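You operate a simulated robot arm through the tools that you are given. There is no shell and no other tool.

You run a simulated robot arm. Do the job below in one go: nothing can be reset, and whatever is moved stays where it is left.

## Task
Ink the locked plate and mark both blank boards at the mark press.
Fine: one print each; the board from the carriage goes on the ribs, the other stays on the carriage, drawn out.

It is judged by the outcome, as a careful person would: the job done as asked, and still so three seconds after it is handed in. It fails if anything else is knocked over, pushed out of place, dropped, spilled or broken.

## Robot
A 7-joint arm with a two-finger parallel gripper, fixed in place. Base frame: the origin is on the floor under the middle of its stand, x ahead of it, y to its left, z up; the work surface is at about z = 72. Units: cm, degrees, N and s.
With the tool pointing down near the work surface it reaches from about 24 to 70 cm from the base axis. Its first joint turns from -143.0 to 143.0 degrees. Payload 3 kg.
The TCP is the grasp point between the finger pads, 3 cm short of the fingertips. In the tool frame z runs along the fingers and y along their closing line. The gripper opens to 9.4 cm. The fingers are 2.8 cm wide and 1 cm thick; the gripper's body (5 by 9.6 cm) begins 5.5 cm behind the TCP.
Orientation is told as [roll, pitch, yaw] about the base's x, y, z axes, in that order, counted from this pose: with the fingers straight down and closing along the base's y, the tool's x points along the base's -x, its y along +y and its z along -z.

## Interface
- The arm moves only by the tool play_rows. Its arguments are lists of equal length, an entry for each row: "translation": the shift along the tool's x, y, z in cm, a list of three; "angular": the turn, a rotation vector about the tool's x, y, z in degrees, a list of three; "hand": the closure, from 0 (fully open) to 1 (shut). In form: {"translation": [[tx, ty, tz], ...], "angular": [[ax, ay, az], ...], "hand": [hand, ...]}. A call has 1 to 20 rows; each row is the pose to reach, as a shift and turn from the pose commanded when the call began, along the tool's axes at that moment. A row lasts 0.2 s, in which the tool goes at most 5 cm and 8.6 degrees; a call with a longer step from one row to the next is refused whole, and so is a gripper value outside its range. A pose out of reach is approached as far as the arm can. The call stops where the force on the tool passes 60 N (or 10 N more than at its start, if that is more) or the arm is blocked; 0.2 s more then pass. The fingers move at their own pace (about 4.5 cm/s each) and stop on an object; they squeeze with about 41 N. The grip force told is the motor's: it shows also when the fingers shut on nothing. Time passes only in rows, and 0.2 s behind the last, so rows that repeat a pose let the fingers close. It gives the time, the measured TCP pose, the force on the tool (base axes), the opening and the grip force at its end, in the units of the frame above (readings bear some noise), with the torque about the TCP (base axes, N m) and any sound that the robot's microphone picked up.
- Cameras (640 x 400 px; columns grow to the right, rows downward): "scene" is fixed at [39.97, 64.93, 154.06]; the picture's right is [-0.99, 0.10, 0.00], its down [0.08, 0.81, -0.58] and it looks along [-0.06, -0.58, -0.81] (base axes); focal length 214 px, centre (320, 200). "wrist" rides on the gripper at [7.6, 1.4, -10.3] in the tool frame; the picture's right is [-0.18, 0.98, 0.00], its down [-0.75, -0.14, -0.64] and it looks along [-0.63, -0.12, 0.77] (tool axes); focal length 243 px, centre (320, 200). There is no depth. A picture from a camera that has moved, and an enlarged one, comes with that camera's place and axes in the base frame and with its lens.
- camera(camera): a new picture of that camera. It takes no simulated time.
- lift_body(by): moves the trunk up (or, below 0, down) by that many cm; the arm rides with it, the base frame stays. It gives what a move gives, with no picture.
- zoom(camera, box): a new picture of the part [left, top, right, bottom] of that camera's present view, enlarged. It takes no simulated time.
- sign_off(): hands the job in; it is judged then, once.

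Places have to be worked out from the pictures, the camera data and where the tool is seen. Open the gripper and draw the arm clear of the work before you hand the job in, unless the task says otherwise.

The tools are called after "Call:" by a JSON object that holds its "method" and its "body". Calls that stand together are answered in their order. play_rows: Moves the arm, as the interface text tells. Its arguments: {"type":"object","properties":{"translation":{"type":"array","items":{"type":"array","items":{"type":"number"}}},"angular":{"type":"array","items":{"type":"array","items":{"type":"number"}}},"hand":{"type":"array","items":{"type":"number"}}},"required":["translation","angular","hand"]} The other tools are called the same way: lift_body (by) moves the trunk up or down; camera (camera) takes a picture; zoom (camera, box) takes an enlarged picture of a part of a camera's view; sign_off () hands the job in.

At the start:

```text
clock: 0.0
ee_pos: [29.48, 39.56, 132.82]
orientation: [-0.1, 0.0, -0.1]
force: [-0.3, -0.4, -0.1]
wrist_torque: [0.01, 0.0, -0.02]
opening: 9.37
grip_force: 0.1
trunk travel left (down, up): [-22.5, 16.5]
```

scene: 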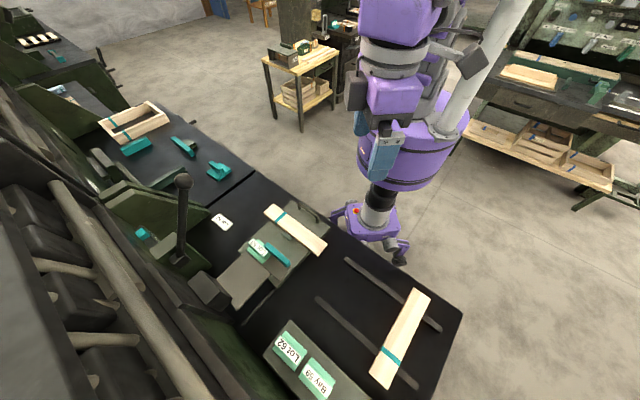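
wrist: 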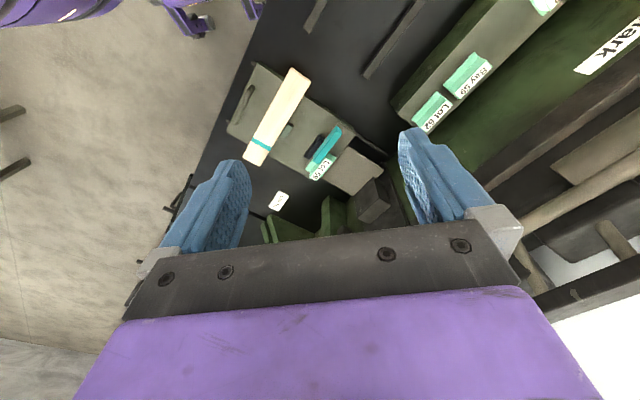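

I begin by looking closer at the press, the carriage, and the boards before moving anything.

Call:
{"method": "zoom", "body": {"camera": "scene", "box": [80, 160, 340, 322]}}

Call:
{"method": "zoom", "body": {"camera": "scene", "box": [240, 240, 480, 400]}}

Call:
{"method": "zoom", "body": {"camera": "scene", "box": [0, 80, 260, 242]}}

Call:
{"method": "zoom", "body": {"camera": "wrist", "box": [220, 0, 540, 200]}}

Call:
{"method": "zoom", "body": {"camera": "wrist", "box": [220, 50, 420, 240]}}

```text
2.46 times, centred on (210, 241) of scene
camera zoom: at [39.97, 64.93, 154.06], right [-0.99, 0.1, 0.0], down [0.08, 0.81, -0.58], along [-0.06, -0.58, -0.81], focal length 528 px, centre (591, 99)
```

zoom: 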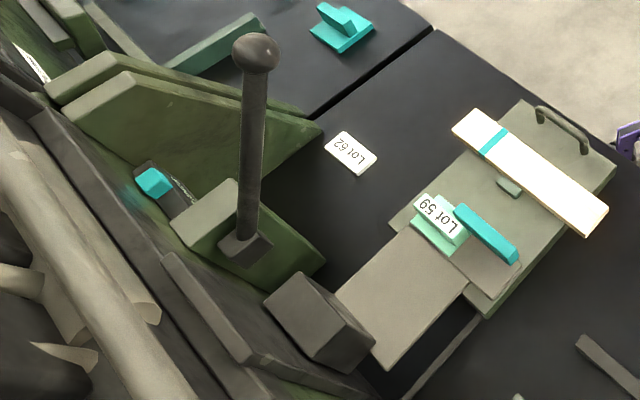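

```text
2.50 times, centred on (360, 320) of scene
camera zoom: at [39.97, 64.93, 154.06], right [-0.99, 0.1, 0.0], down [0.08, 0.81, -0.58], along [-0.06, -0.58, -0.81], focal length 536 px, centre (220, -100)
```

zoom: 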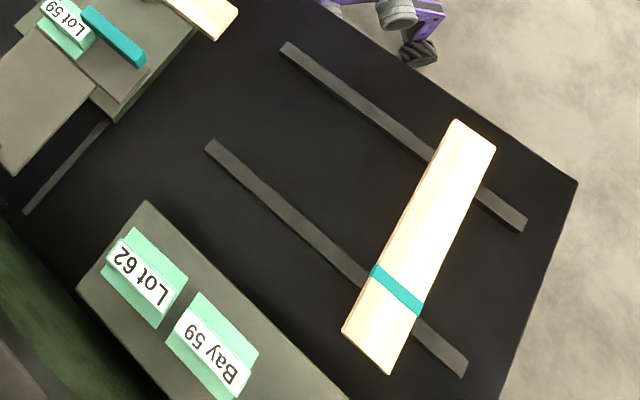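

```text
2.46 times, centred on (130, 161) of scene
camera zoom: at [39.97, 64.93, 154.06], right [-0.99, 0.1, 0.0], down [0.08, 0.81, -0.58], along [-0.06, -0.58, -0.81], focal length 528 px, centre (788, 296)
```

zoom: 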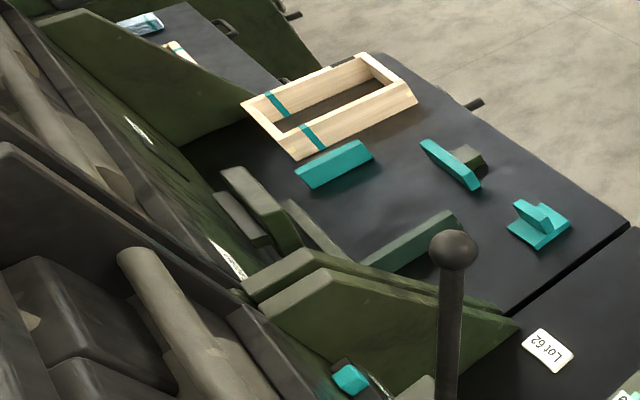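

```text
2.00 times, centred on (380, 100) of wrist
camera zoom: at [21.97, 40.81, 143.01], right [0.18, 0.98, 0.0], down [0.75, -0.14, 0.64], along [0.63, -0.12, -0.77], focal length 485 px, centre (200, 400)
```

zoom: 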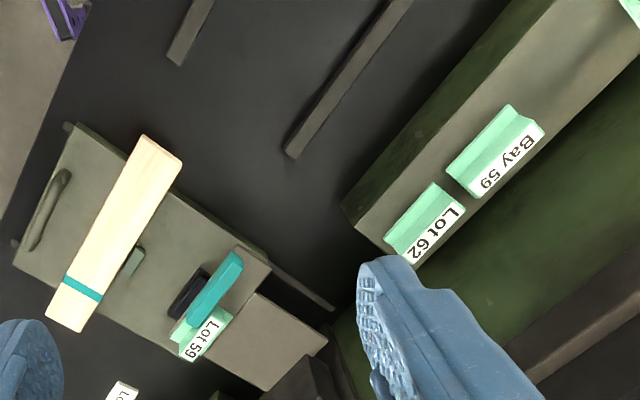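

```text
2.11 times, centred on (320, 145) of wrist
camera zoom: at [21.97, 40.81, 143.01], right [0.18, 0.98, 0.0], down [0.75, -0.14, 0.64], along [0.63, -0.12, -0.77], focal length 511 px, centre (320, 316)
```

zoom: 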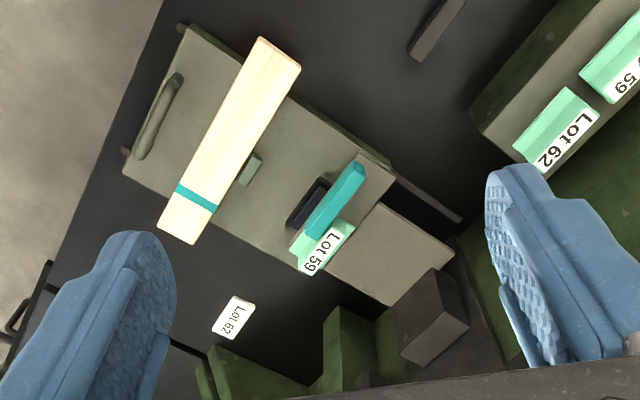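

The bench seems to run diagonally (about 45°) in front of the robot. I zoom in further on the press head, the wall labels and the neighbouring station to read the mechanism.

Call:
{"method": "zoom", "body": {"camera": "scene", "box": [190, 210, 330, 298]}}

Call:
{"method": "zoom", "body": {"camera": "scene", "box": [100, 160, 240, 310]}}

Call:
{"method": "zoom", "body": {"camera": "wrist", "box": [400, 0, 640, 150]}}

Call:
{"method": "zoom", "body": {"camera": "scene", "box": [90, 90, 250, 190]}}

Call:
{"method": "zoom", "body": {"camera": "wrist", "box": [250, 150, 410, 250]}}

```text
4.55 times, centred on (260, 254) of scene
camera zoom: at [39.97, 64.93, 154.06], right [-0.99, 0.1, 0.0], down [0.08, 0.81, -0.58], along [-0.06, -0.58, -0.81], focal length 975 px, centre (593, -46)
```

zoom: 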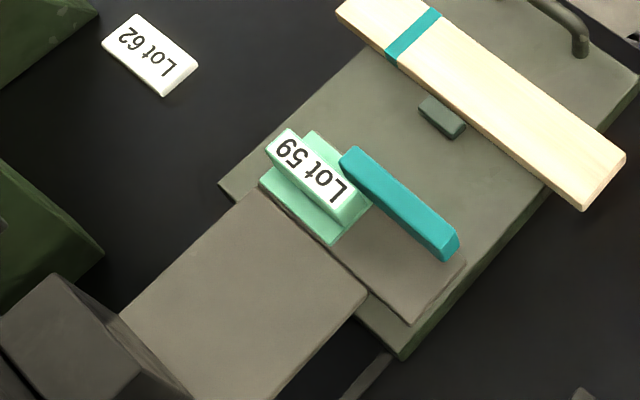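

```text
2.67 times, centred on (170, 235) of scene
camera zoom: at [39.97, 64.93, 154.06], right [-0.99, 0.1, 0.0], down [0.08, 0.81, -0.58], along [-0.06, -0.58, -0.81], focal length 572 px, centre (720, 107)
```

zoom: 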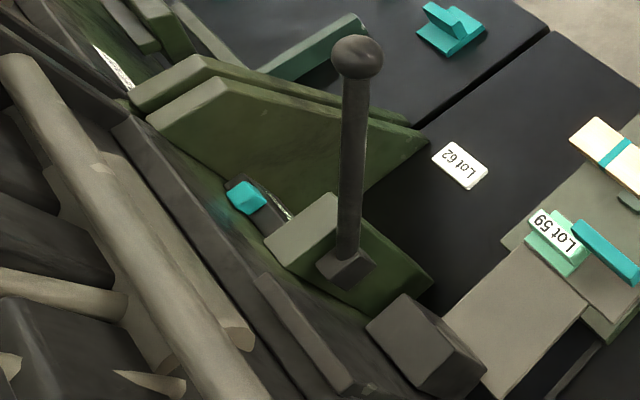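

```text
2.67 times, centred on (520, 75) of wrist
camera zoom: at [21.97, 40.81, 143.01], right [0.18, 0.98, 0.0], down [0.75, -0.14, 0.64], along [0.63, -0.12, -0.77], focal length 647 px, centre (-213, 533)
```

zoom: 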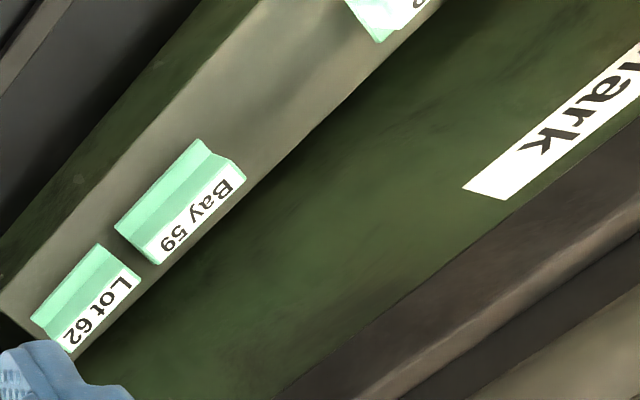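

```text
4.00 times, centred on (170, 140) of scene
camera zoom: at [39.97, 64.93, 154.06], right [-0.99, 0.1, 0.0], down [0.08, 0.81, -0.58], along [-0.06, -0.58, -0.81], focal length 858 px, centre (920, 440)
```

zoom: 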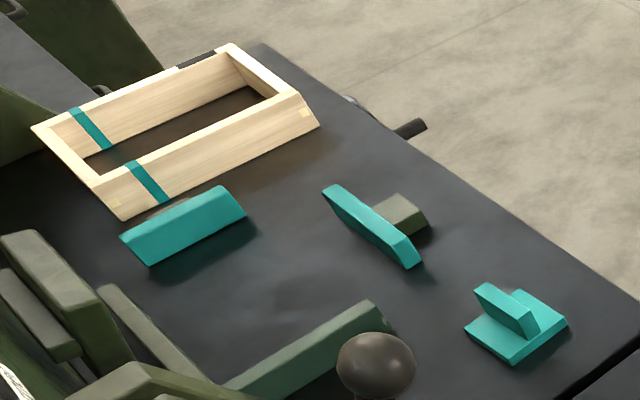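

```text
4.00 times, centred on (330, 200) of wrist
camera zoom: at [21.97, 40.81, 143.01], right [0.18, 0.98, 0.0], down [0.75, -0.14, 0.64], along [0.63, -0.12, -0.77], focal length 970 px, centre (280, 200)
```

zoom: 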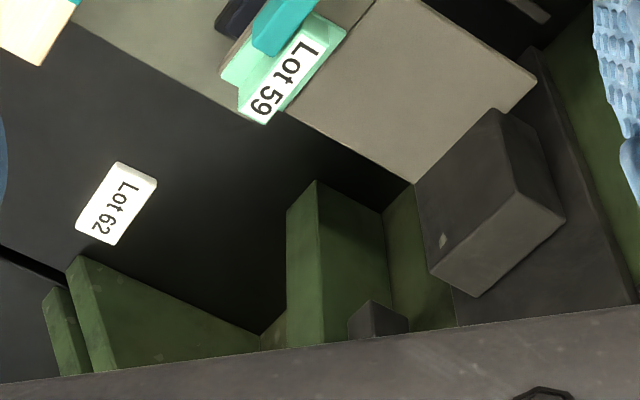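

The press has a carriage (with handle) holding one board, and there's a plate "Lot 59" with a teal-gripped tool beside it, and a lever with a ball knob at the back left. I turn the tool 45° to face the bench and bring the wrist camera above the carriage for a closer view.

Call:
{"method": "play_rows", "body": {"translation": [[-1, -2, 2.5], [-2, -4, 5], [-3, -6, 7.5], [-4, -8, 10], [-5, -10, 12.5], [-6, -12, 15], [-7, -14, 17.5], [-8, -16.5, 20.5], [-9, -19, 23.5], [-10.5, -21.6, 27]], "angular": [[0, 0, -4.5], [0, 0, -9], [0, 0, -13.5], [0, 0, -18], [0, 0, -22.5], [0, 0, -27], [0, 0, -31.5], [0, 0, -36], [0, 0, -40.5], [0, 0, -45]], "hand": [0, 0, 0, 0, 0, 0, 0, 0, 0, 0]}}

Call:
{"method": "camera", "body": {"camera": "wrist"}}

Call:
{"method": "camera", "body": {"camera": "scene"}}

```text
clock: 2.2
ee_pos: [40.03, 17.28, 105.79]
orientation: [0.1, 0.2, 45.1]
force: [0.0, 0.0, 0.1]
wrist_torque: [-0.01, 0.01, 0.0]
opening: 9.4
grip_force: 0.1
trunk travel left (down, up): [-22.5, 16.5]
```

```text
taken
camera wrist: at [33.75, 12.89, 116.05], right [-0.57, 0.82, 0.0], down [0.63, 0.43, 0.64], along [0.53, 0.36, -0.77], focal length 243 px, centre (320, 200)
```

wrist: 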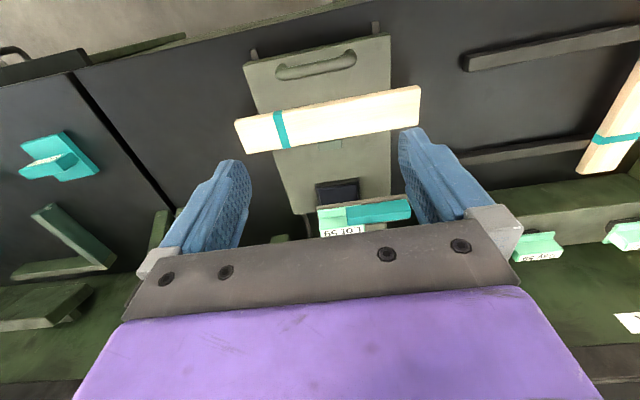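

```text
taken
```

scene: 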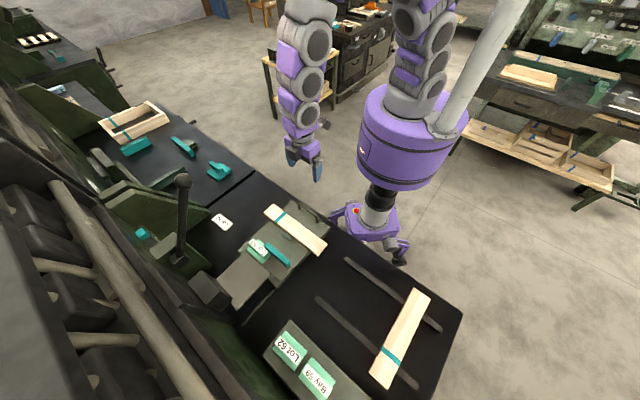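

This view shows the carriage from above with its handle toward the robot. I zoom in on it and the ribs.

Call:
{"method": "zoom", "body": {"camera": "wrist", "box": [220, 20, 440, 250]}}

Call:
{"method": "zoom", "body": {"camera": "wrist", "box": [300, 160, 430, 245]}}

Call:
{"method": "zoom", "body": {"camera": "scene", "box": [120, 170, 330, 310]}}

```text
1.74 times, centred on (330, 135) of wrist
camera zoom: at [33.75, 12.89, 116.05], right [-0.57, 0.82, 0.0], down [0.63, 0.43, 0.64], along [0.53, 0.36, -0.77], focal length 422 px, centre (303, 313)
```

zoom: 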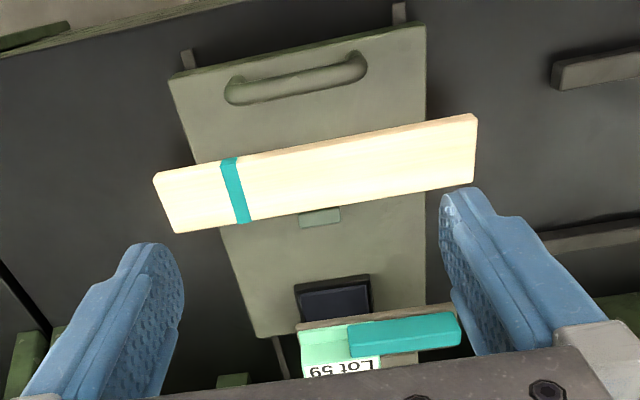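

```text
4.71 times, centred on (365, 202) of wrist
camera zoom: at [33.75, 12.89, 116.05], right [-0.57, 0.82, 0.0], down [0.63, 0.43, 0.64], along [0.53, 0.36, -0.77], focal length 1142 px, centre (108, 188)
```

zoom: 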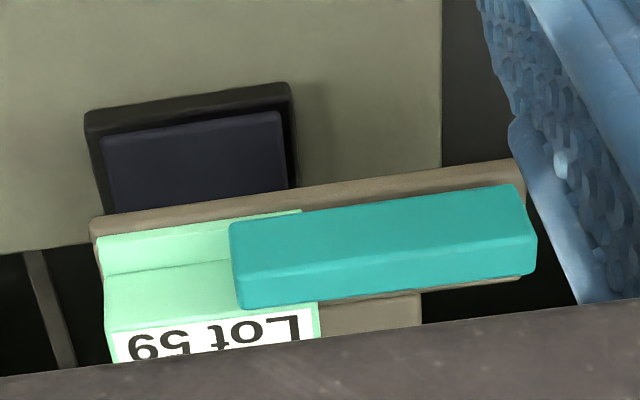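

```text
2.86 times, centred on (225, 240) of scene
camera zoom: at [39.97, 64.93, 154.06], right [-0.99, 0.1, 0.0], down [0.08, 0.81, -0.58], along [-0.06, -0.58, -0.81], focal length 613 px, centre (591, 86)
```

zoom: 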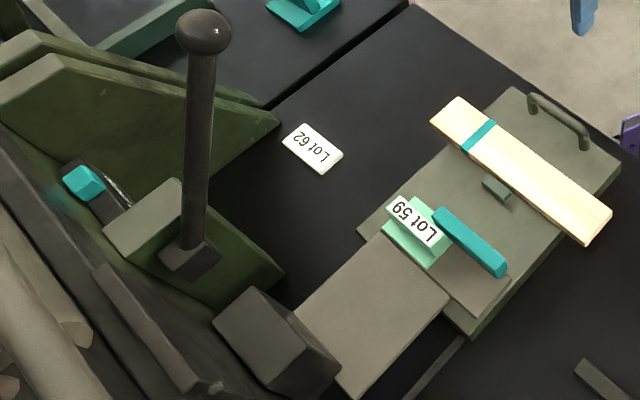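

The carriage now shows: handle at the front, board against a stop, and a dark ink pad at its inner end below the head, which holds the plate "Lot 59" under a teal latch bar. I tilt the tool forward so the wrist camera can look at the press head and lever from the robot side.

Call:
{"method": "play_rows", "body": {"translation": [[0, -1, -1], [0, -2, -2], [0, -3, -3], [0, -4, -4], [0, -5, -5], [0, -6, -6]], "angular": [[0, -7, 0], [0, -14, 0], [0, -21, 0], [0, -28, 0], [0, -35, 0], [0, -42, 0]], "hand": [0, 0, 0, 0, 0, 0]}}

Call:
{"method": "camera", "body": {"camera": "wrist"}}

```text
clock: 3.6
ee_pos: [45.92, 15.9, 112.53]
orientation: [0.8, -37.8, 45.6]
force: [1.2, -0.1, 0.4]
wrist_torque: [0.0, -0.04, 0.0]
opening: 9.41
grip_force: 0.0
out of reach, approached as far as the arm can: row 4, 5, 6
trunk travel left (down, up): [-22.5, 16.5]
```

```text
taken
camera wrist: at [36.4, 7.91, 116.05], right [-0.61, 0.79, 0.12], down [0.25, 0.04, 0.97], along [0.76, 0.62, -0.22], focal length 243 px, centre (320, 200)
```

wrist: 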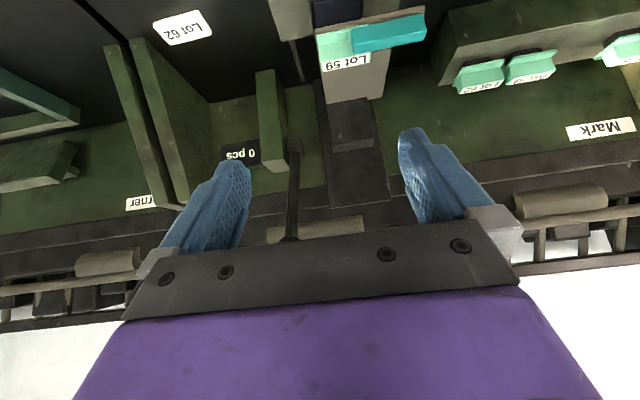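

I can see the press station labelled "Mark" with a counter reading "0 pcs". Zooming in on the head, lever and counter.

Call:
{"method": "zoom", "body": {"camera": "wrist", "box": [200, 60, 400, 240]}}

Call:
{"method": "zoom", "body": {"camera": "wrist", "box": [270, 0, 440, 120]}}

Call:
{"method": "zoom", "body": {"camera": "wrist", "box": [100, 0, 320, 250]}}

```text
2.22 times, centred on (300, 150) of wrist
camera zoom: at [36.4, 7.91, 116.05], right [-0.61, 0.79, 0.12], down [0.25, 0.04, 0.97], along [0.76, 0.62, -0.22], focal length 539 px, centre (364, 311)
```

zoom: 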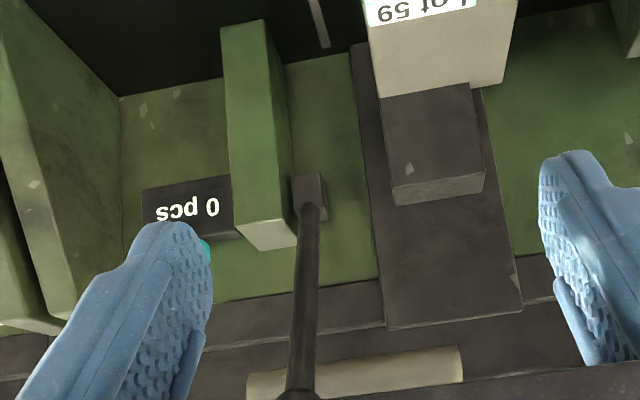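

```text
3.33 times, centred on (355, 60) of wrist
camera zoom: at [36.4, 7.91, 116.05], right [-0.61, 0.79, 0.12], down [0.25, 0.04, 0.97], along [0.76, 0.62, -0.22], focal length 809 px, centre (203, 667)
```

zoom: 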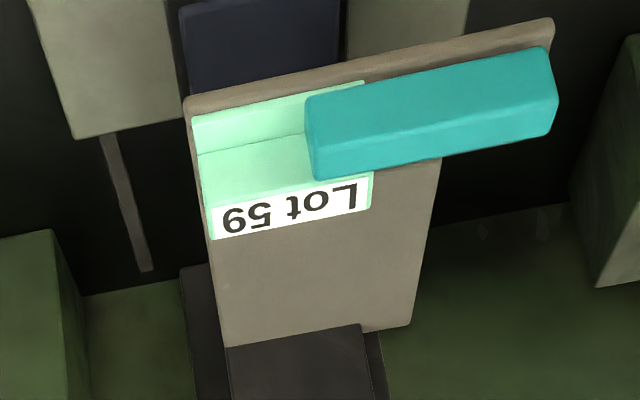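

```text
1.60 times, centred on (210, 125) of wrist
camera zoom: at [36.4, 7.91, 116.05], right [-0.61, 0.79, 0.12], down [0.25, 0.04, 0.97], along [0.76, 0.62, -0.22], focal length 388 px, centre (496, 320)
```

zoom: 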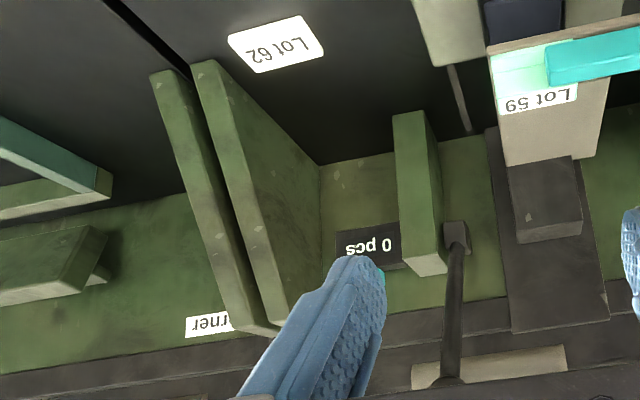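

From the two views I work out: lever hub ≈ (79, 38, 91), ball knob ≈ (69.2, 27.7, 114.4), leaning about 32° toward the robot; the plate "Lot 59" sits right above the ink pad while the carriage is drawn out. I move toward a pre-grasp spot above/behind the knob, testing the reach.

Call:
{"method": "play_rows", "body": {"translation": [[-2.7, -1, 0.5], [-5.4, -2, 1.1], [-8.1, -3.1, 1.7], [-10.8, -4.1, 2.2], [-13.5, -5.1, 2.8], [-16.2, -6.1, 3.4], [-18.9, -7.1, 3.9], [-21.7, -8.2, 4.5]], "angular": [[0, 1, 0], [0, 2, 0], [0, 3, 0], [0, 4, 0], [0, 5, 0], [0, 6, 0], [0, 7, 0], [0, 8, 0]], "hand": [0, 0, 0, 0, 0, 0, 0, 0]}}

Call:
{"method": "camera", "body": {"camera": "wrist"}}

Call:
{"method": "camera", "body": {"camera": "scene"}}

```text
clock: 5.4
ee_pos: [65.82, 24.65, 121.94]
orientation: [0.6, -29.7, 45.8]
force: [-0.3, 1.4, -0.8]
wrist_torque: [0.02, -0.02, 0.0]
opening: 9.39
grip_force: 0.1
trunk travel left (down, up): [-22.5, 16.5]
```

```text
taken
camera wrist: at [56.76, 17.02, 127.11], right [-0.6, 0.8, 0.1], down [0.34, 0.14, 0.93], along [0.73, 0.59, -0.36], focal length 243 px, centre (320, 200)
```

wrist: 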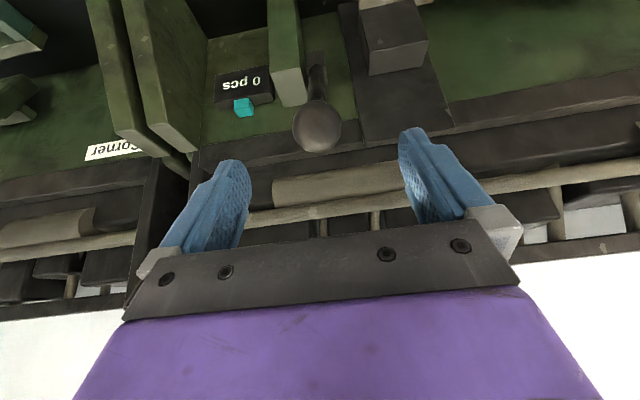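

```text
taken
```

scene: 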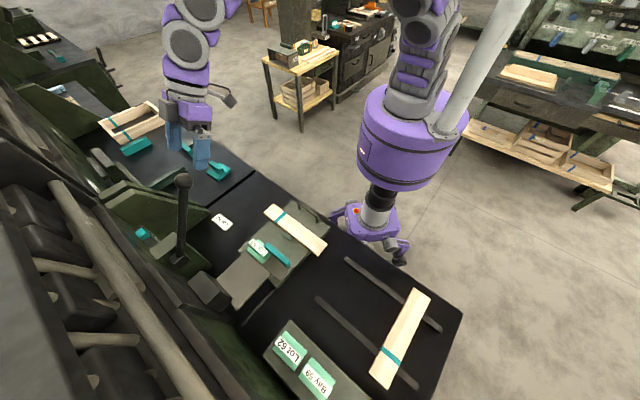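

The knob shows between the fingers, matching my estimate (69.3, 27.8, 114.4), nearly straight along the tool axis 8.8 cm ahead. I advance over the ball and close the fingers on it.

Call:
{"method": "play_rows", "body": {"translation": [[-0.05, -0.05, 1.5], [-0.1, -0.1, 3], [-0.15, -0.15, 4.5], [-0.2, -0.2, 6], [-0.25, -0.25, 7.4], [-0.3, -0.3, 8.6], [-0.3, -0.3, 8.6]], "angular": [[0, 0, 0], [0, 0, 0], [0, 0, 0], [0, 0, 0], [0, 0, 0], [0, 0, 0], [0, 0, 0]], "hand": [0, 0, 0, 0, 0, 0, 0]}}

Call:
{"method": "camera", "body": {"camera": "wrist"}}

Call:
{"method": "zoom", "body": {"camera": "scene", "box": [120, 130, 280, 300]}}

```text
clock: 7.0
ee_pos: [69.04, 27.34, 114.85]
orientation: [0.6, -29.8, 45.7]
force: [1.2, 0.5, 0.3]
wrist_torque: [0.01, 0.02, 0.0]
opening: 9.39
grip_force: 0.1
trunk travel left (down, up): [-22.5, 16.5]
```

```text
taken
camera wrist: at [59.91, 19.91, 119.97], right [-0.6, 0.8, 0.1], down [0.34, 0.14, 0.93], along [0.73, 0.59, -0.35], focal length 243 px, centre (320, 200)
```

wrist: 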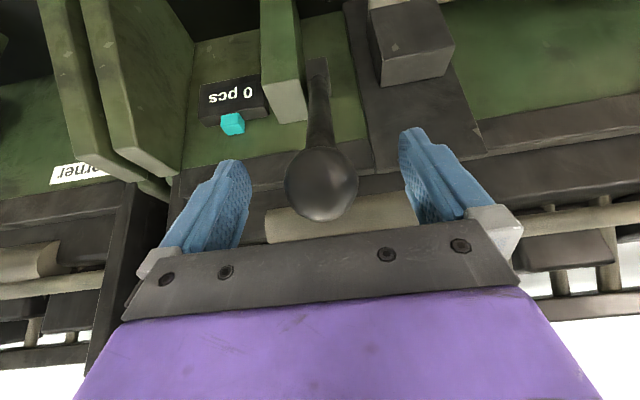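

```text
2.35 times, centred on (200, 215) of scene
camera zoom: at [39.97, 64.93, 154.06], right [-0.99, 0.1, 0.0], down [0.08, 0.81, -0.58], along [-0.06, -0.58, -0.81], focal length 505 px, centre (602, 165)
```

zoom: 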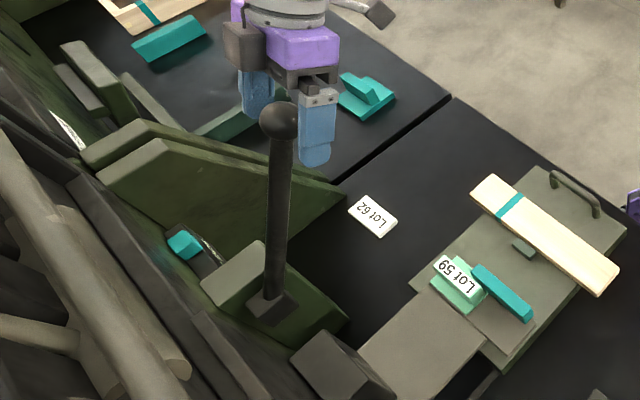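

Knob is within ~0.4 cm of the TCP. I go slightly deeper and close the fingers on it.

Call:
{"method": "play_rows", "body": {"translation": [[0, 0, 0.4], [0, 0, 0.4], [0, 0, 0.4], [0, 0, 0.4], [0, 0, 0.4], [0, 0, 0.4]], "angular": [[0, 0, 0], [0, 0, 0], [0, 0, 0], [0, 0, 0], [0, 0, 0], [0, 0, 0]], "hand": [0, 1, 1, 1, 1, 1]}}

Call:
{"method": "zoom", "body": {"camera": "scene", "box": [120, 130, 280, 300]}}

```text
clock: 8.4
ee_pos: [69.12, 27.57, 114.42]
orientation: [0.6, -29.8, 45.7]
force: [-0.1, -0.6, -1.1]
wrist_torque: [0.08, -0.01, 0.0]
opening: 4.26
grip_force: 44.9
trunk travel left (down, up): [-22.5, 16.5]
```

```text
2.35 times, centred on (200, 215) of scene
camera zoom: at [39.97, 64.93, 154.06], right [-0.99, 0.1, 0.0], down [0.08, 0.81, -0.58], along [-0.06, -0.58, -0.81], focal length 505 px, centre (602, 165)
```

zoom: 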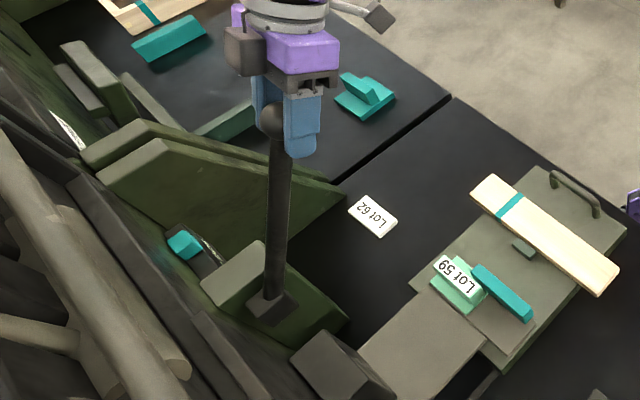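

The ball is held (opening 4.26 cm). I now pull gently a few degrees along the lever's arc toward the robot and down to feel how it moves.

Call:
{"method": "play_rows", "body": {"translation": [[1.14, 0, 0.05], [2.08, 0, 0.15], [3.01, 0, 0.26], [3.95, 0, 0.41], [3.95, 0, 0.41]], "angular": [[0, 0, 0], [0, 0, 0], [0, 0, 0], [0, 0, 0], [0, 0, 0]], "hand": [1, 1, 1, 1, 1]}}

Call:
{"method": "zoom", "body": {"camera": "scene", "box": [120, 130, 280, 300]}}

```text
clock: 9.6
ee_pos: [66.79, 25.42, 112.19]
orientation: [0.6, -29.8, 45.8]
force: [3.7, 4.3, 2.3]
wrist_torque: [0.86, -0.93, 0.01]
opening: 4.18
grip_force: 45.2
trunk travel left (down, up): [-22.5, 16.5]
```

```text
2.35 times, centred on (200, 215) of scene
camera zoom: at [39.97, 64.93, 154.06], right [-0.99, 0.1, 0.0], down [0.08, 0.81, -0.58], along [-0.06, -0.58, -0.81], focal length 505 px, centre (602, 165)
```

zoom: 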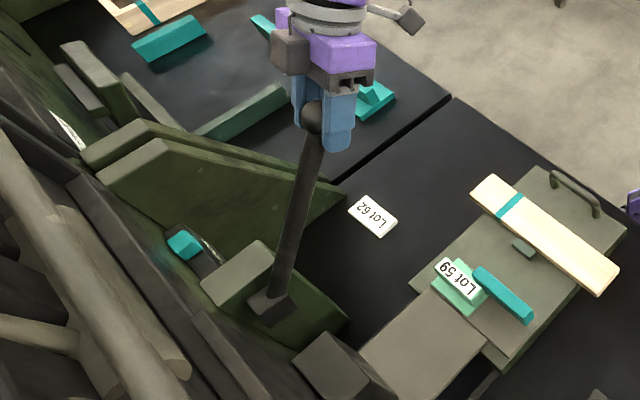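

The lever moves with light (~6 N) spring resistance along the expected arc. I continue pulling it further.

Call:
{"method": "play_rows", "body": {"translation": [[0.92, 0, 0.2], [1.84, 0, 0.4], [2.75, 0, 0.66], [3.65, 0, 0.93], [4.54, 0, 1.25], [5.43, 0, 1.58], [6.28, 0, 1.97], [7.14, 0, 2.35], [7.14, 0, 2.35]], "angular": [[0, 0, 0], [0, 0, 0], [0, 0, 0], [0, 0, 0], [0, 0, 0], [0, 0, 0], [0, 0, 0], [0, 0, 0], [0, 0, 0]], "hand": [1, 1, 1, 1, 1, 1, 1, 1, 1]}}

Call:
{"method": "zoom", "body": {"camera": "scene", "box": [120, 130, 320, 300]}}

```text
clock: 11.6
ee_pos: [63.19, 21.78, 106.45]
orientation: [0.6, -29.8, 45.6]
force: [-0.2, 6.7, 1.6]
wrist_torque: [0.76, -0.65, -0.22]
opening: 4.16
grip_force: 44.7
trunk travel left (down, up): [-22.5, 16.5]
```

```text
2.35 times, centred on (220, 215) of scene
camera zoom: at [39.97, 64.93, 154.06], right [-0.99, 0.1, 0.0], down [0.08, 0.81, -0.58], along [-0.06, -0.58, -0.81], focal length 505 px, centre (555, 165)
```

zoom: 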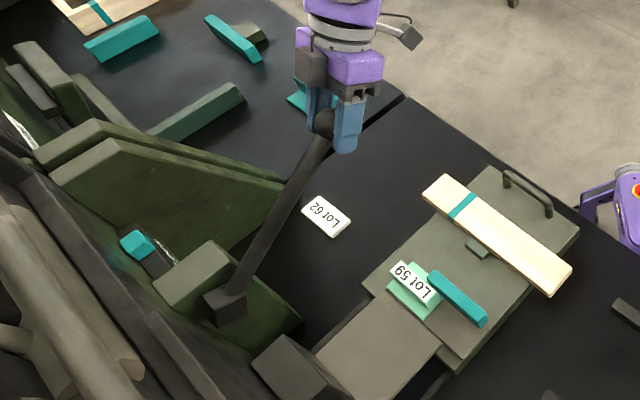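

The lever follows well and the head seems to be descending; there's a slight sideways force, so I trim +0.2 cm sideways and keep pulling.

Call:
{"method": "play_rows", "body": {"translation": [[0.84, 0.1, 0.44], [1.67, 0.2, 0.89], [2.47, 0.2, 1.4], [3.27, 0.2, 1.9], [4.03, 0.2, 2.46], [4.79, 0.2, 3.02], [5.5, 0.2, 3.63], [6.23, 0.2, 4.24], [6.23, 0.2, 4.24]], "angular": [[0, 0, 0], [0, 0, 0], [0, 0, 0], [0, 0, 0], [0, 0, 0], [0, 0, 0], [0, 0, 0], [0, 0, 0], [0, 0, 0]], "hand": [1, 1, 1, 1, 1, 1, 1, 1, 1]}}

Call:
{"method": "zoom", "body": {"camera": "scene", "box": [120, 130, 320, 300]}}

Call:
{"method": "camera", "body": {"camera": "wrist"}}

```text
clock: 13.6
ee_pos: [60.92, 19.47, 99.7]
orientation: [0.8, -29.7, 45.7]
force: [17.5, -3.4, 1.4]
wrist_torque: [0.69, -1.0, -0.05]
opening: 4.15
grip_force: 44.7
trunk travel left (down, up): [-22.5, 16.5]
```

```text
2.35 times, centred on (220, 215) of scene
camera zoom: at [39.97, 64.93, 154.06], right [-0.99, 0.1, 0.0], down [0.08, 0.81, -0.58], along [-0.06, -0.58, -0.81], focal length 505 px, centre (555, 165)
```

zoom: 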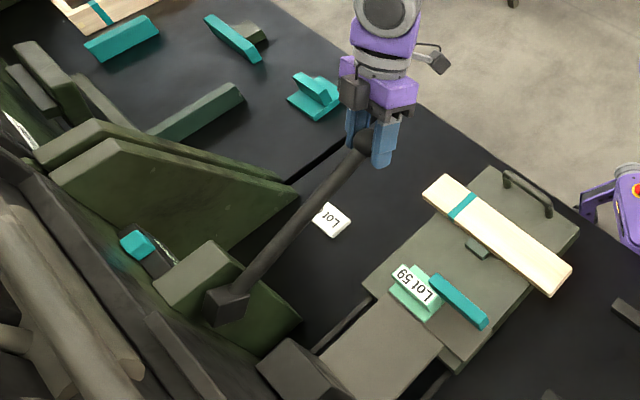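

```text
taken
camera wrist: at [51.87, 11.91, 104.84], right [-0.6, 0.8, 0.1], down [0.34, 0.14, 0.93], along [0.73, 0.59, -0.35], focal length 243 px, centre (320, 200)
```

wrist: 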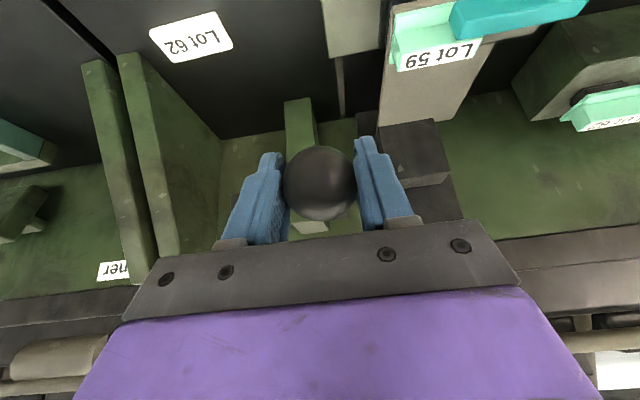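

The lever is at about 72°. I trim back the sideways shift (force flipped sign) and continue pulling to about 80°.

Call:
{"method": "play_rows", "body": {"translation": [[0.3, -0.15, 0.3], [0.64, -0.15, 0.68], [0.96, -0.15, 1.02], [1.28, -0.15, 1.37], [1.6, -0.15, 1.72], [1.9, -0.15, 2.07], [2.2, -0.15, 2.42], [2.53, -0.15, 2.77], [2.53, -0.15, 2.77]], "angular": [[0, 0, 0], [0, 0, 0], [0, 0, 0], [0, 0, 0], [0, 0, 0], [0, 0, 0], [0, 0, 0], [0, 0, 0], [0, 0, 0]], "hand": [1, 1, 1, 1, 1, 1, 1, 1, 1]}}

Call:
{"method": "zoom", "body": {"camera": "scene", "box": [190, 200, 330, 298]}}

```text
clock: 15.6
ee_pos: [60.39, 18.86, 96.19]
orientation: [0.6, -29.8, 45.8]
force: [-2.1, 0.3, 11.6]
wrist_torque: [0.93, -0.91, 0.02]
opening: 4.17
grip_force: 45.6
trunk travel left (down, up): [-22.5, 16.5]
```

```text
4.08 times, centred on (260, 249) of scene
camera zoom: at [39.97, 64.93, 154.06], right [-0.99, 0.1, 0.0], down [0.08, 0.81, -0.58], along [-0.06, -0.58, -0.81], focal length 875 px, centre (565, 0)
```

zoom: 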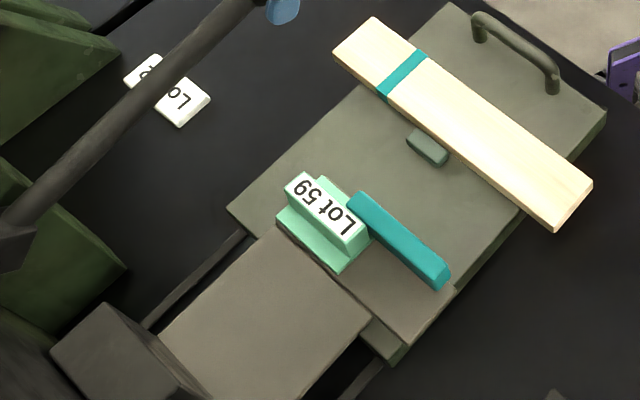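

The head has come down several cm and resistance rises (~12 N). I continue slowly a few more degrees, watching for a force rise or sound.

Call:
{"method": "play_rows", "body": {"translation": [[0.29, 0, 0.37], [0.58, 0, 0.75], [0.87, 0, 1.12], [1.15, 0, 1.49], [1.42, 0, 1.89], [1.69, 0, 2.28], [1.95, 0, 2.67], [2.21, 0, 3.07], [2.21, 0, 3.07]], "angular": [[0, 0, 0], [0, 0, 0], [0, 0, 0], [0, 0, 0], [0, 0, 0], [0, 0, 0], [0, 0, 0], [0, 0, 0], [0, 0, 0]], "hand": [1, 1, 1, 1, 1, 1, 1, 1, 1]}}

Call:
{"method": "zoom", "body": {"camera": "scene", "box": [190, 200, 330, 298]}}

```text
clock: 16.4
ee_pos: [60.28, 18.83, 95.62]
orientation: [0.0, -30.6, 46.0]
force: [-7.6, 5.1, 30.4]
wrist_torque: [0.62, -0.36, 0.19]
opening: 4.18
grip_force: 44.5
trunk travel left (down, up): [-22.5, 16.5]
stopped in row 3: the force on the tool passed its limit at 66 N (the readings are from after the stop); the commanded pose is now the measured one
```

```text
4.08 times, centred on (260, 249) of scene
camera zoom: at [39.97, 64.93, 154.06], right [-0.99, 0.1, 0.0], down [0.08, 0.81, -0.58], along [-0.06, -0.58, -0.81], focal length 875 px, centre (565, 0)
```

zoom: 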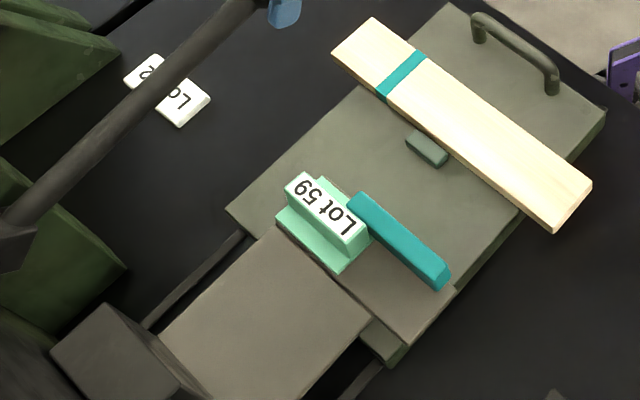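

The lever hit a firm stop at about 81° (66 N) – the plate should be pressed on the pad. I check with the wrist camera before letting it back up.

Call:
{"method": "zoom", "body": {"camera": "wrist", "box": [320, 0, 640, 200]}}

Call:
{"method": "camera", "body": {"camera": "wrist"}}

```text
2.00 times, centred on (480, 100) of wrist
camera zoom: at [51.19, 11.29, 100.64], right [-0.6, 0.8, 0.09], down [0.33, 0.13, 0.94], along [0.73, 0.59, -0.34], focal length 485 px, centre (0, 400)
```

zoom: 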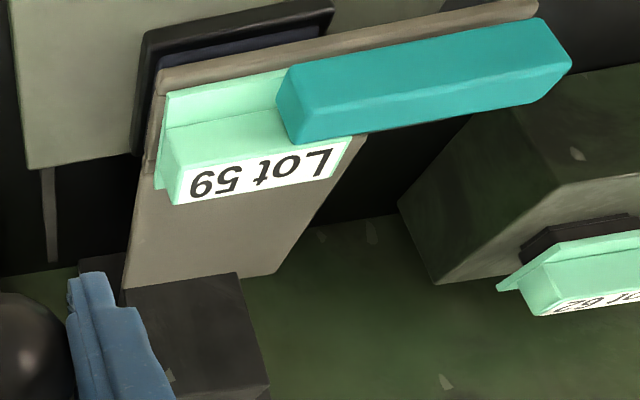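

```text
taken
camera wrist: at [51.19, 11.29, 100.64], right [-0.6, 0.8, 0.09], down [0.33, 0.13, 0.94], along [0.73, 0.59, -0.34], focal length 243 px, centre (320, 200)
```

wrist: 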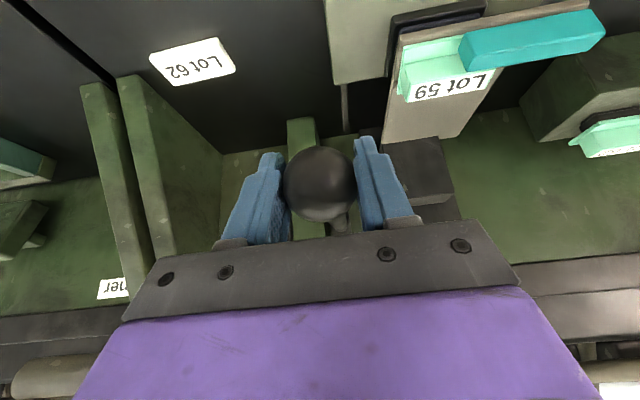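

The head is down on the pad with the plate over it. I ease the lever back up along its arc, still holding the ball.

Call:
{"method": "play_rows", "body": {"translation": [[0, 0, 0], [-0.95, 0, -1.05], [-1.92, -0.01, -2.08], [-2.97, -0.02, -3.03], [-4.04, -0.03, -3.95], [-5.18, -0.05, -4.79], [-6.35, -0.06, -5.6], [-7.57, -0.08, -6.31], [-8.81, -0.09, -6.99], [-10.1, -0.11, -7.57], [-11.42, -0.13, -8.11], [-12.76, -0.15, -8.55], [-14.12, -0.17, -8.96], [-15.5, -0.2, -9.25], [-16.9, -0.22, -9.51], [-18.3, -0.25, -9.66], [-19.72, -0.28, -9.79], [-20.2, -0.29, -9.8], [-20.2, -0.29, -9.8]], "angular": [[0, 0, 0], [0, 0, 0], [0, 0, 0], [0, 0, 0], [0, 0, 0], [0, 0, 0], [0, 0, 0], [0, 0, 0], [0, 0, 0], [0, 0, 0], [0, 0, 0], [0, 0, 0], [0, 0, 0], [0, 0, 0], [0, 0, 0], [0, 0, 0], [0, 0, 0], [0, 0, 0], [0, 0, 0]], "hand": [1, 1, 1, 1, 1, 1, 1, 1, 1, 1, 1, 1, 1, 1, 1, 1, 1, 1, 1]}}

Call:
{"method": "camera", "body": {"camera": "scene"}}

Call:
{"method": "camera", "body": {"camera": "wrist"}}

```text
clock: 20.4
ee_pos: [69.25, 27.64, 114.05]
orientation: [0.1, -30.3, 45.9]
force: [-24.0, 13.4, 1.7]
wrist_torque: [-0.84, 0.8, -0.03]
opening: 4.13
grip_force: 45.3
trunk travel left (down, up): [-22.5, 16.5]
```

```text
taken
```

scene: 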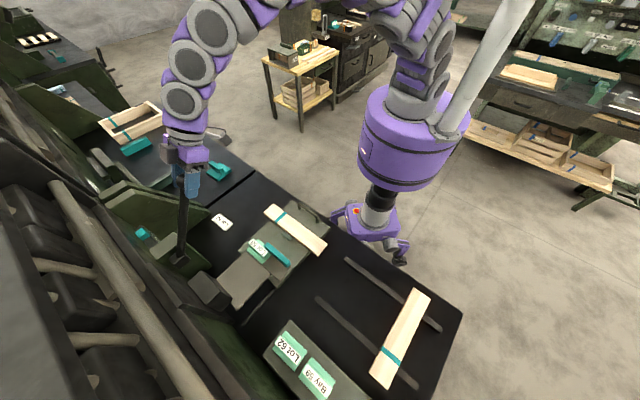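

```text
taken
camera wrist: at [60.11, 20.21, 119.11], right [-0.6, 0.8, 0.09], down [0.33, 0.14, 0.93], along [0.73, 0.59, -0.34], focal length 243 px, centre (320, 200)
```

wrist: 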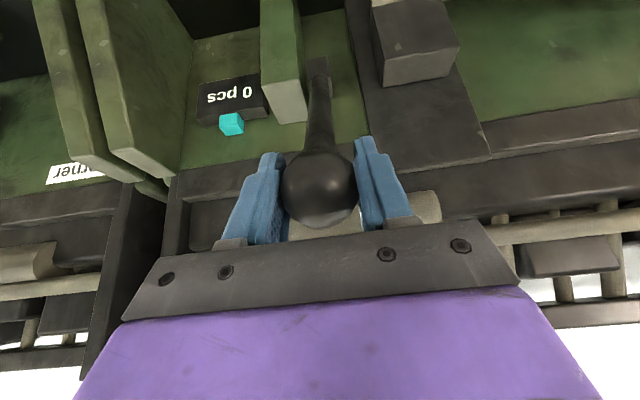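

The counter still reads 0 pcs (inking isn't counted) and the lever is back at its rest. I relieve the side load, open the fingers, and back off along the tool axis.

Call:
{"method": "play_rows", "body": {"translation": [[0.05, 0.25, 0], [0.05, 0.25, 0], [0.05, 0.25, 0], [0.05, 0.25, 0], [0.05, 0.25, 0], [0.05, 0.25, 0], [0, 0.25, -1.5], [0, 0.25, -3.5], [0, 0.25, -6], [0, 0.25, -9], [0, 0.25, -12]], "angular": [[0, 0, 0], [0, 0, 0], [0, 0, 0], [0, 0, 0], [0, 0, 0], [0, 0, 0], [0, 0, 0], [0, 0, 0], [0, 0, 0], [0, 0, 0], [0, 0, 0]], "hand": [1, 0, 0, 0, 0, 0, 0, 0, 0, 0, 0]}}

Call:
{"method": "zoom", "body": {"camera": "scene", "box": [120, 130, 320, 300]}}

```text
clock: 22.8
ee_pos: [65.05, 23.11, 124.42]
orientation: [0.2, -30.3, 45.8]
force: [0.0, -0.6, -0.4]
wrist_torque: [-0.01, 0.03, -0.01]
opening: 9.4
grip_force: 0.1
trunk travel left (down, up): [-22.5, 16.5]
```

```text
2.35 times, centred on (220, 215) of scene
camera zoom: at [39.97, 64.93, 154.06], right [-0.99, 0.1, 0.0], down [0.08, 0.81, -0.58], along [-0.06, -0.58, -0.81], focal length 505 px, centre (555, 165)
```

zoom: 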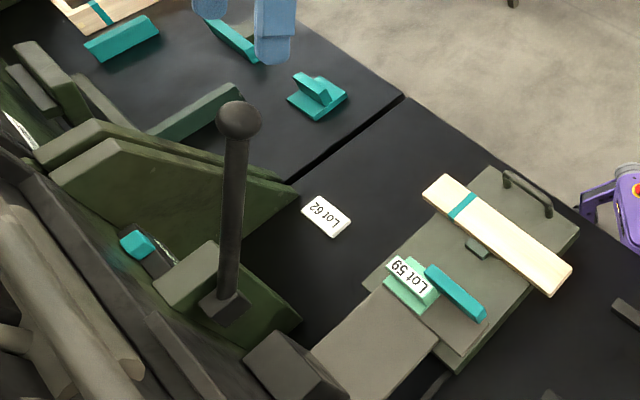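

Lever is free at its rest position. I move back to above the carriage handle with the tool vertical to look at it closely.

Call:
{"method": "play_rows", "body": {"translation": [[3.7, 1.3, 1.2], [7.5, 2.7, 2.4], [11.2, 4, 3.6], [15, 5.3, 4.8], [18.7, 6.7, 6], [22.5, 8, 7.3], [26.2, 9.3, 8.5], [30, 10.7, 9.7], [33.7, 12, 10.9], [37.5, 13.4, 12.1]], "angular": [[0, 3, 0], [0, 6, 0], [0, 9, 0], [0, 12, 0], [0, 15, 0], [0, 18, 0], [0, 21, 0], [0, 24, 0], [0, 27, 0], [0, 30.3, 0]], "hand": [0, 0, 0, 0, 0, 0, 0, 0, 0, 0]}}

Call:
{"method": "camera", "body": {"camera": "wrist"}}

Call:
{"method": "zoom", "body": {"camera": "scene", "box": [220, 180, 360, 280]}}

```text
clock: 25.0
ee_pos: [37.03, 13.68, 94.99]
orientation: [0.1, 0.0, 45.9]
force: [-0.2, -0.8, 0.6]
wrist_torque: [0.01, -0.02, 0.02]
opening: 9.42
grip_force: 0.1
trunk travel left (down, up): [-22.5, 16.5]
```

```text
taken
camera wrist: at [30.77, 9.23, 105.31], right [-0.58, 0.82, 0.0], down [0.63, 0.44, 0.64], along [0.52, 0.37, -0.77], focal length 243 px, centre (320, 200)
```

wrist: 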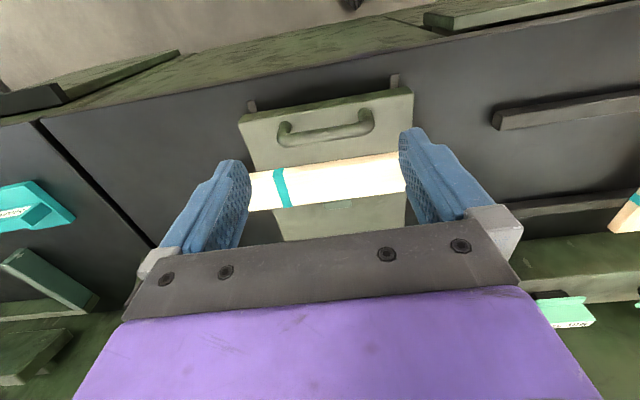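

```text
4.00 times, centred on (290, 230) of scene
camera zoom: at [39.97, 64.93, 154.06], right [-0.99, 0.1, 0.0], down [0.08, 0.81, -0.58], along [-0.06, -0.58, -0.81], focal length 858 px, centre (440, 80)
```

zoom: 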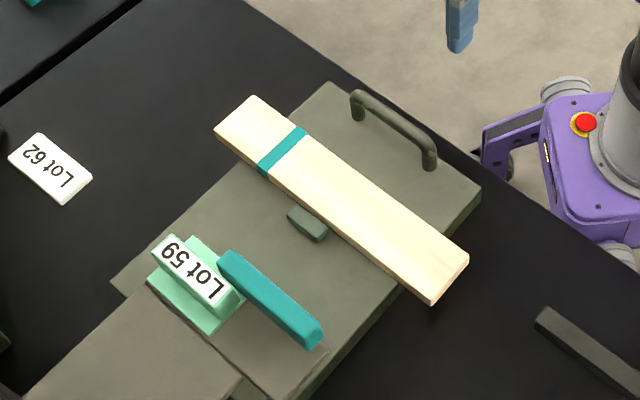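

The handle bar is at about n≈39.7 (bench depth), s≈-16.5, z≈79. I close the fingers and descend just in front (robot side) of the bar, ready to push the carriage in.

Call:
{"method": "play_rows", "body": {"translation": [[0, 0, 3], [0, 0, 6], [0, 0, 9], [0, 0, 11.5], [0, 0, 13.5], [0, 0, 14.8], [0, 0, 14.8]], "angular": [[0, 0, 0.3], [0, 0, 0.6], [0, 0, 0.9], [0, 0, 0.9], [0, 0, 0.9], [0, 0, 0.9], [0, 0, 0.9]], "hand": [1, 1, 1, 1, 1, 1, 1]}}

Call:
{"method": "camera", "body": {"camera": "wrist"}}

Call:
{"method": "zoom", "body": {"camera": "scene", "box": [240, 170, 380, 270]}}

```text
clock: 26.6
ee_pos: [36.95, 13.83, 79.99]
orientation: [0.2, 0.2, 45.2]
force: [-0.1, -0.3, 0.0]
wrist_torque: [-0.01, 0.0, 0.0]
opening: 0.0
grip_force: 32.4
trunk travel left (down, up): [-22.5, 16.5]
```

```text
taken
camera wrist: at [30.69, 9.31, 90.37], right [-0.57, 0.82, 0.0], down [0.63, 0.43, 0.64], along [0.53, 0.36, -0.77], focal length 243 px, centre (320, 200)
```

wrist: 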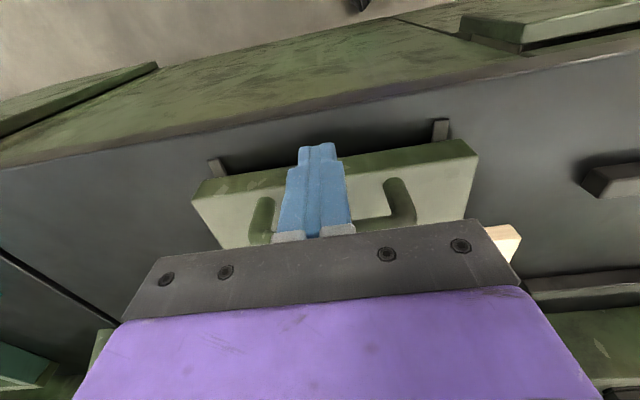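

```text
4.00 times, centred on (310, 220) of scene
camera zoom: at [39.97, 64.93, 154.06], right [-0.99, 0.1, 0.0], down [0.08, 0.81, -0.58], along [-0.06, -0.58, -0.81], focal length 858 px, centre (360, 120)
```

zoom: 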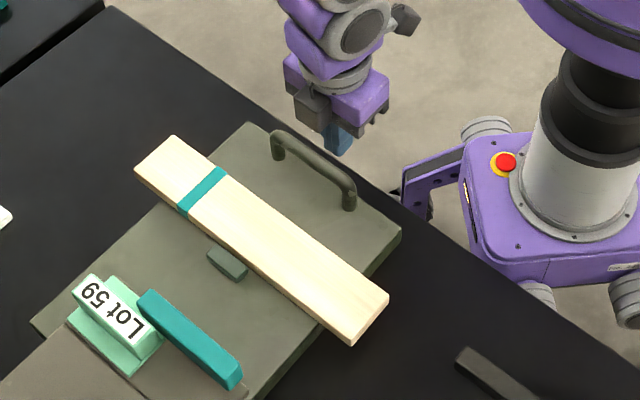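

Fingers are closed and positioned in front of the handle bar. I push the carriage inward slowly.

Call:
{"method": "play_rows", "body": {"translation": [[-0.6, 0, 0], [-1.2, 0, 0], [-1.8, 0, 0], [-2.4, 0, 0], [-3.0, 0, 0], [-3.6, 0, 0], [-4.2, 0, 0], [-4.8, 0, 0], [-5.5, 0, 0], [-6.2, 0, 0], [-6.9, 0, 0], [-7.6, 0, 0], [-8.3, 0, 0], [-9.0, 0, 0], [-9.7, 0, 0], [-10.4, 0, 0], [-11.1, 0, 0], [-11.8, 0, 0], [-12.5, 0, 0], [-13, 0, 0]], "angular": [[0, 0, 0], [0, 0, 0], [0, 0, 0], [0, 0, 0], [0, 0, 0], [0, 0, 0], [0, 0, 0], [0, 0, 0], [0, 0, 0], [0, 0, 0], [0, 0, 0], [0, 0, 0], [0, 0, 0], [0, 0, 0], [0, 0, 0], [0, 0, 0], [0, 0, 0], [0, 0, 0], [0, 0, 0], [0, 0, 0]], "hand": [1, 1, 1, 1, 1, 1, 1, 1, 1, 1, 1, 1, 1, 1, 1, 1, 1, 1, 1, 1]}}

Call:
{"method": "zoom", "body": {"camera": "scene", "box": [180, 190, 340, 300]}}

```text
clock: 30.8
ee_pos: [46.11, 23.12, 80.24]
orientation: [0.2, 0.1, 45.2]
force: [-1.1, -0.6, 0.8]
wrist_torque: [-0.01, 0.01, 0.01]
opening: 0.0
grip_force: 33.0
trunk travel left (down, up): [-22.5, 16.5]
```

```text
3.64 times, centred on (260, 245) of scene
camera zoom: at [39.97, 64.93, 154.06], right [-0.99, 0.1, 0.0], down [0.08, 0.81, -0.58], along [-0.06, -0.58, -0.81], focal length 780 px, centre (538, 36)
```

zoom: 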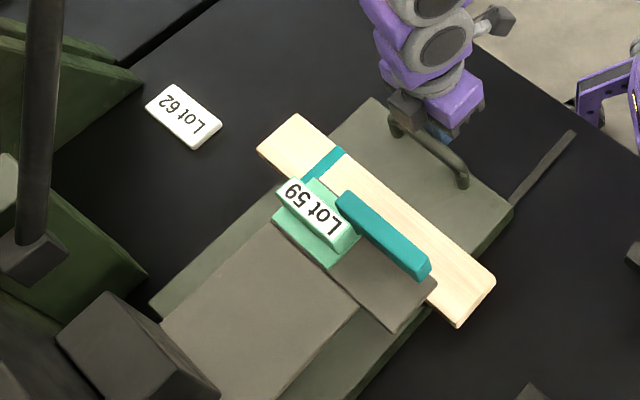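

The carriage slides in easily with the board. I continue until the end stop is felt.

Call:
{"method": "play_rows", "body": {"translation": [[-0.5, 0, 0], [-1.0, 0, 0], [-1.5, 0, 0], [-2.0, 0, 0], [-2.4, 0, 0], [-2.8, 0, 0], [-3.2, 0, 0], [-3.6, 0, 0], [-4.0, 0, 0], [-4.4, 0, 0], [-4.8, 0, 0], [-5.2, 0, 0], [-5.6, 0, 0]], "angular": [[0, 0, 0], [0, 0, 0], [0, 0, 0], [0, 0, 0], [0, 0, 0], [0, 0, 0], [0, 0, 0], [0, 0, 0], [0, 0, 0], [0, 0, 0], [0, 0, 0], [0, 0, 0], [0, 0, 0]], "hand": [1, 1, 1, 1, 1, 1, 1, 1, 1, 1, 1, 1, 1]}}

Call:
{"method": "zoom", "body": {"camera": "scene", "box": [180, 190, 340, 300]}}

```text
clock: 33.6
ee_pos: [49.62, 26.41, 80.31]
orientation: [0.4, 0.5, 45.0]
force: [-35.4, -21.7, -5.6]
wrist_torque: [-0.31, 0.04, 0.06]
opening: 0.0
grip_force: 33.2
trunk travel left (down, up): [-22.5, 16.5]
```

```text
3.64 times, centred on (260, 245) of scene
camera zoom: at [39.97, 64.93, 154.06], right [-0.99, 0.1, 0.0], down [0.08, 0.81, -0.58], along [-0.06, -0.58, -0.81], focal length 780 px, centre (538, 36)
```

zoom: 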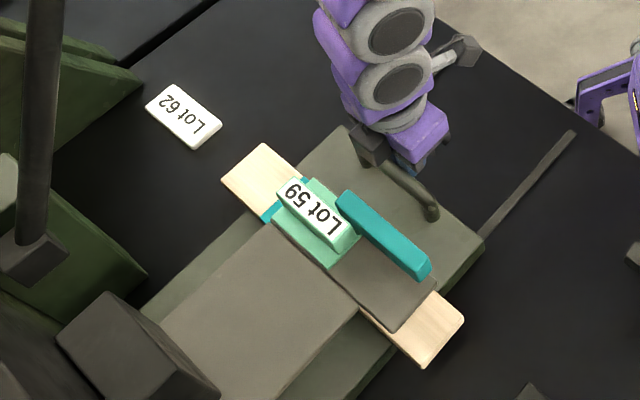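

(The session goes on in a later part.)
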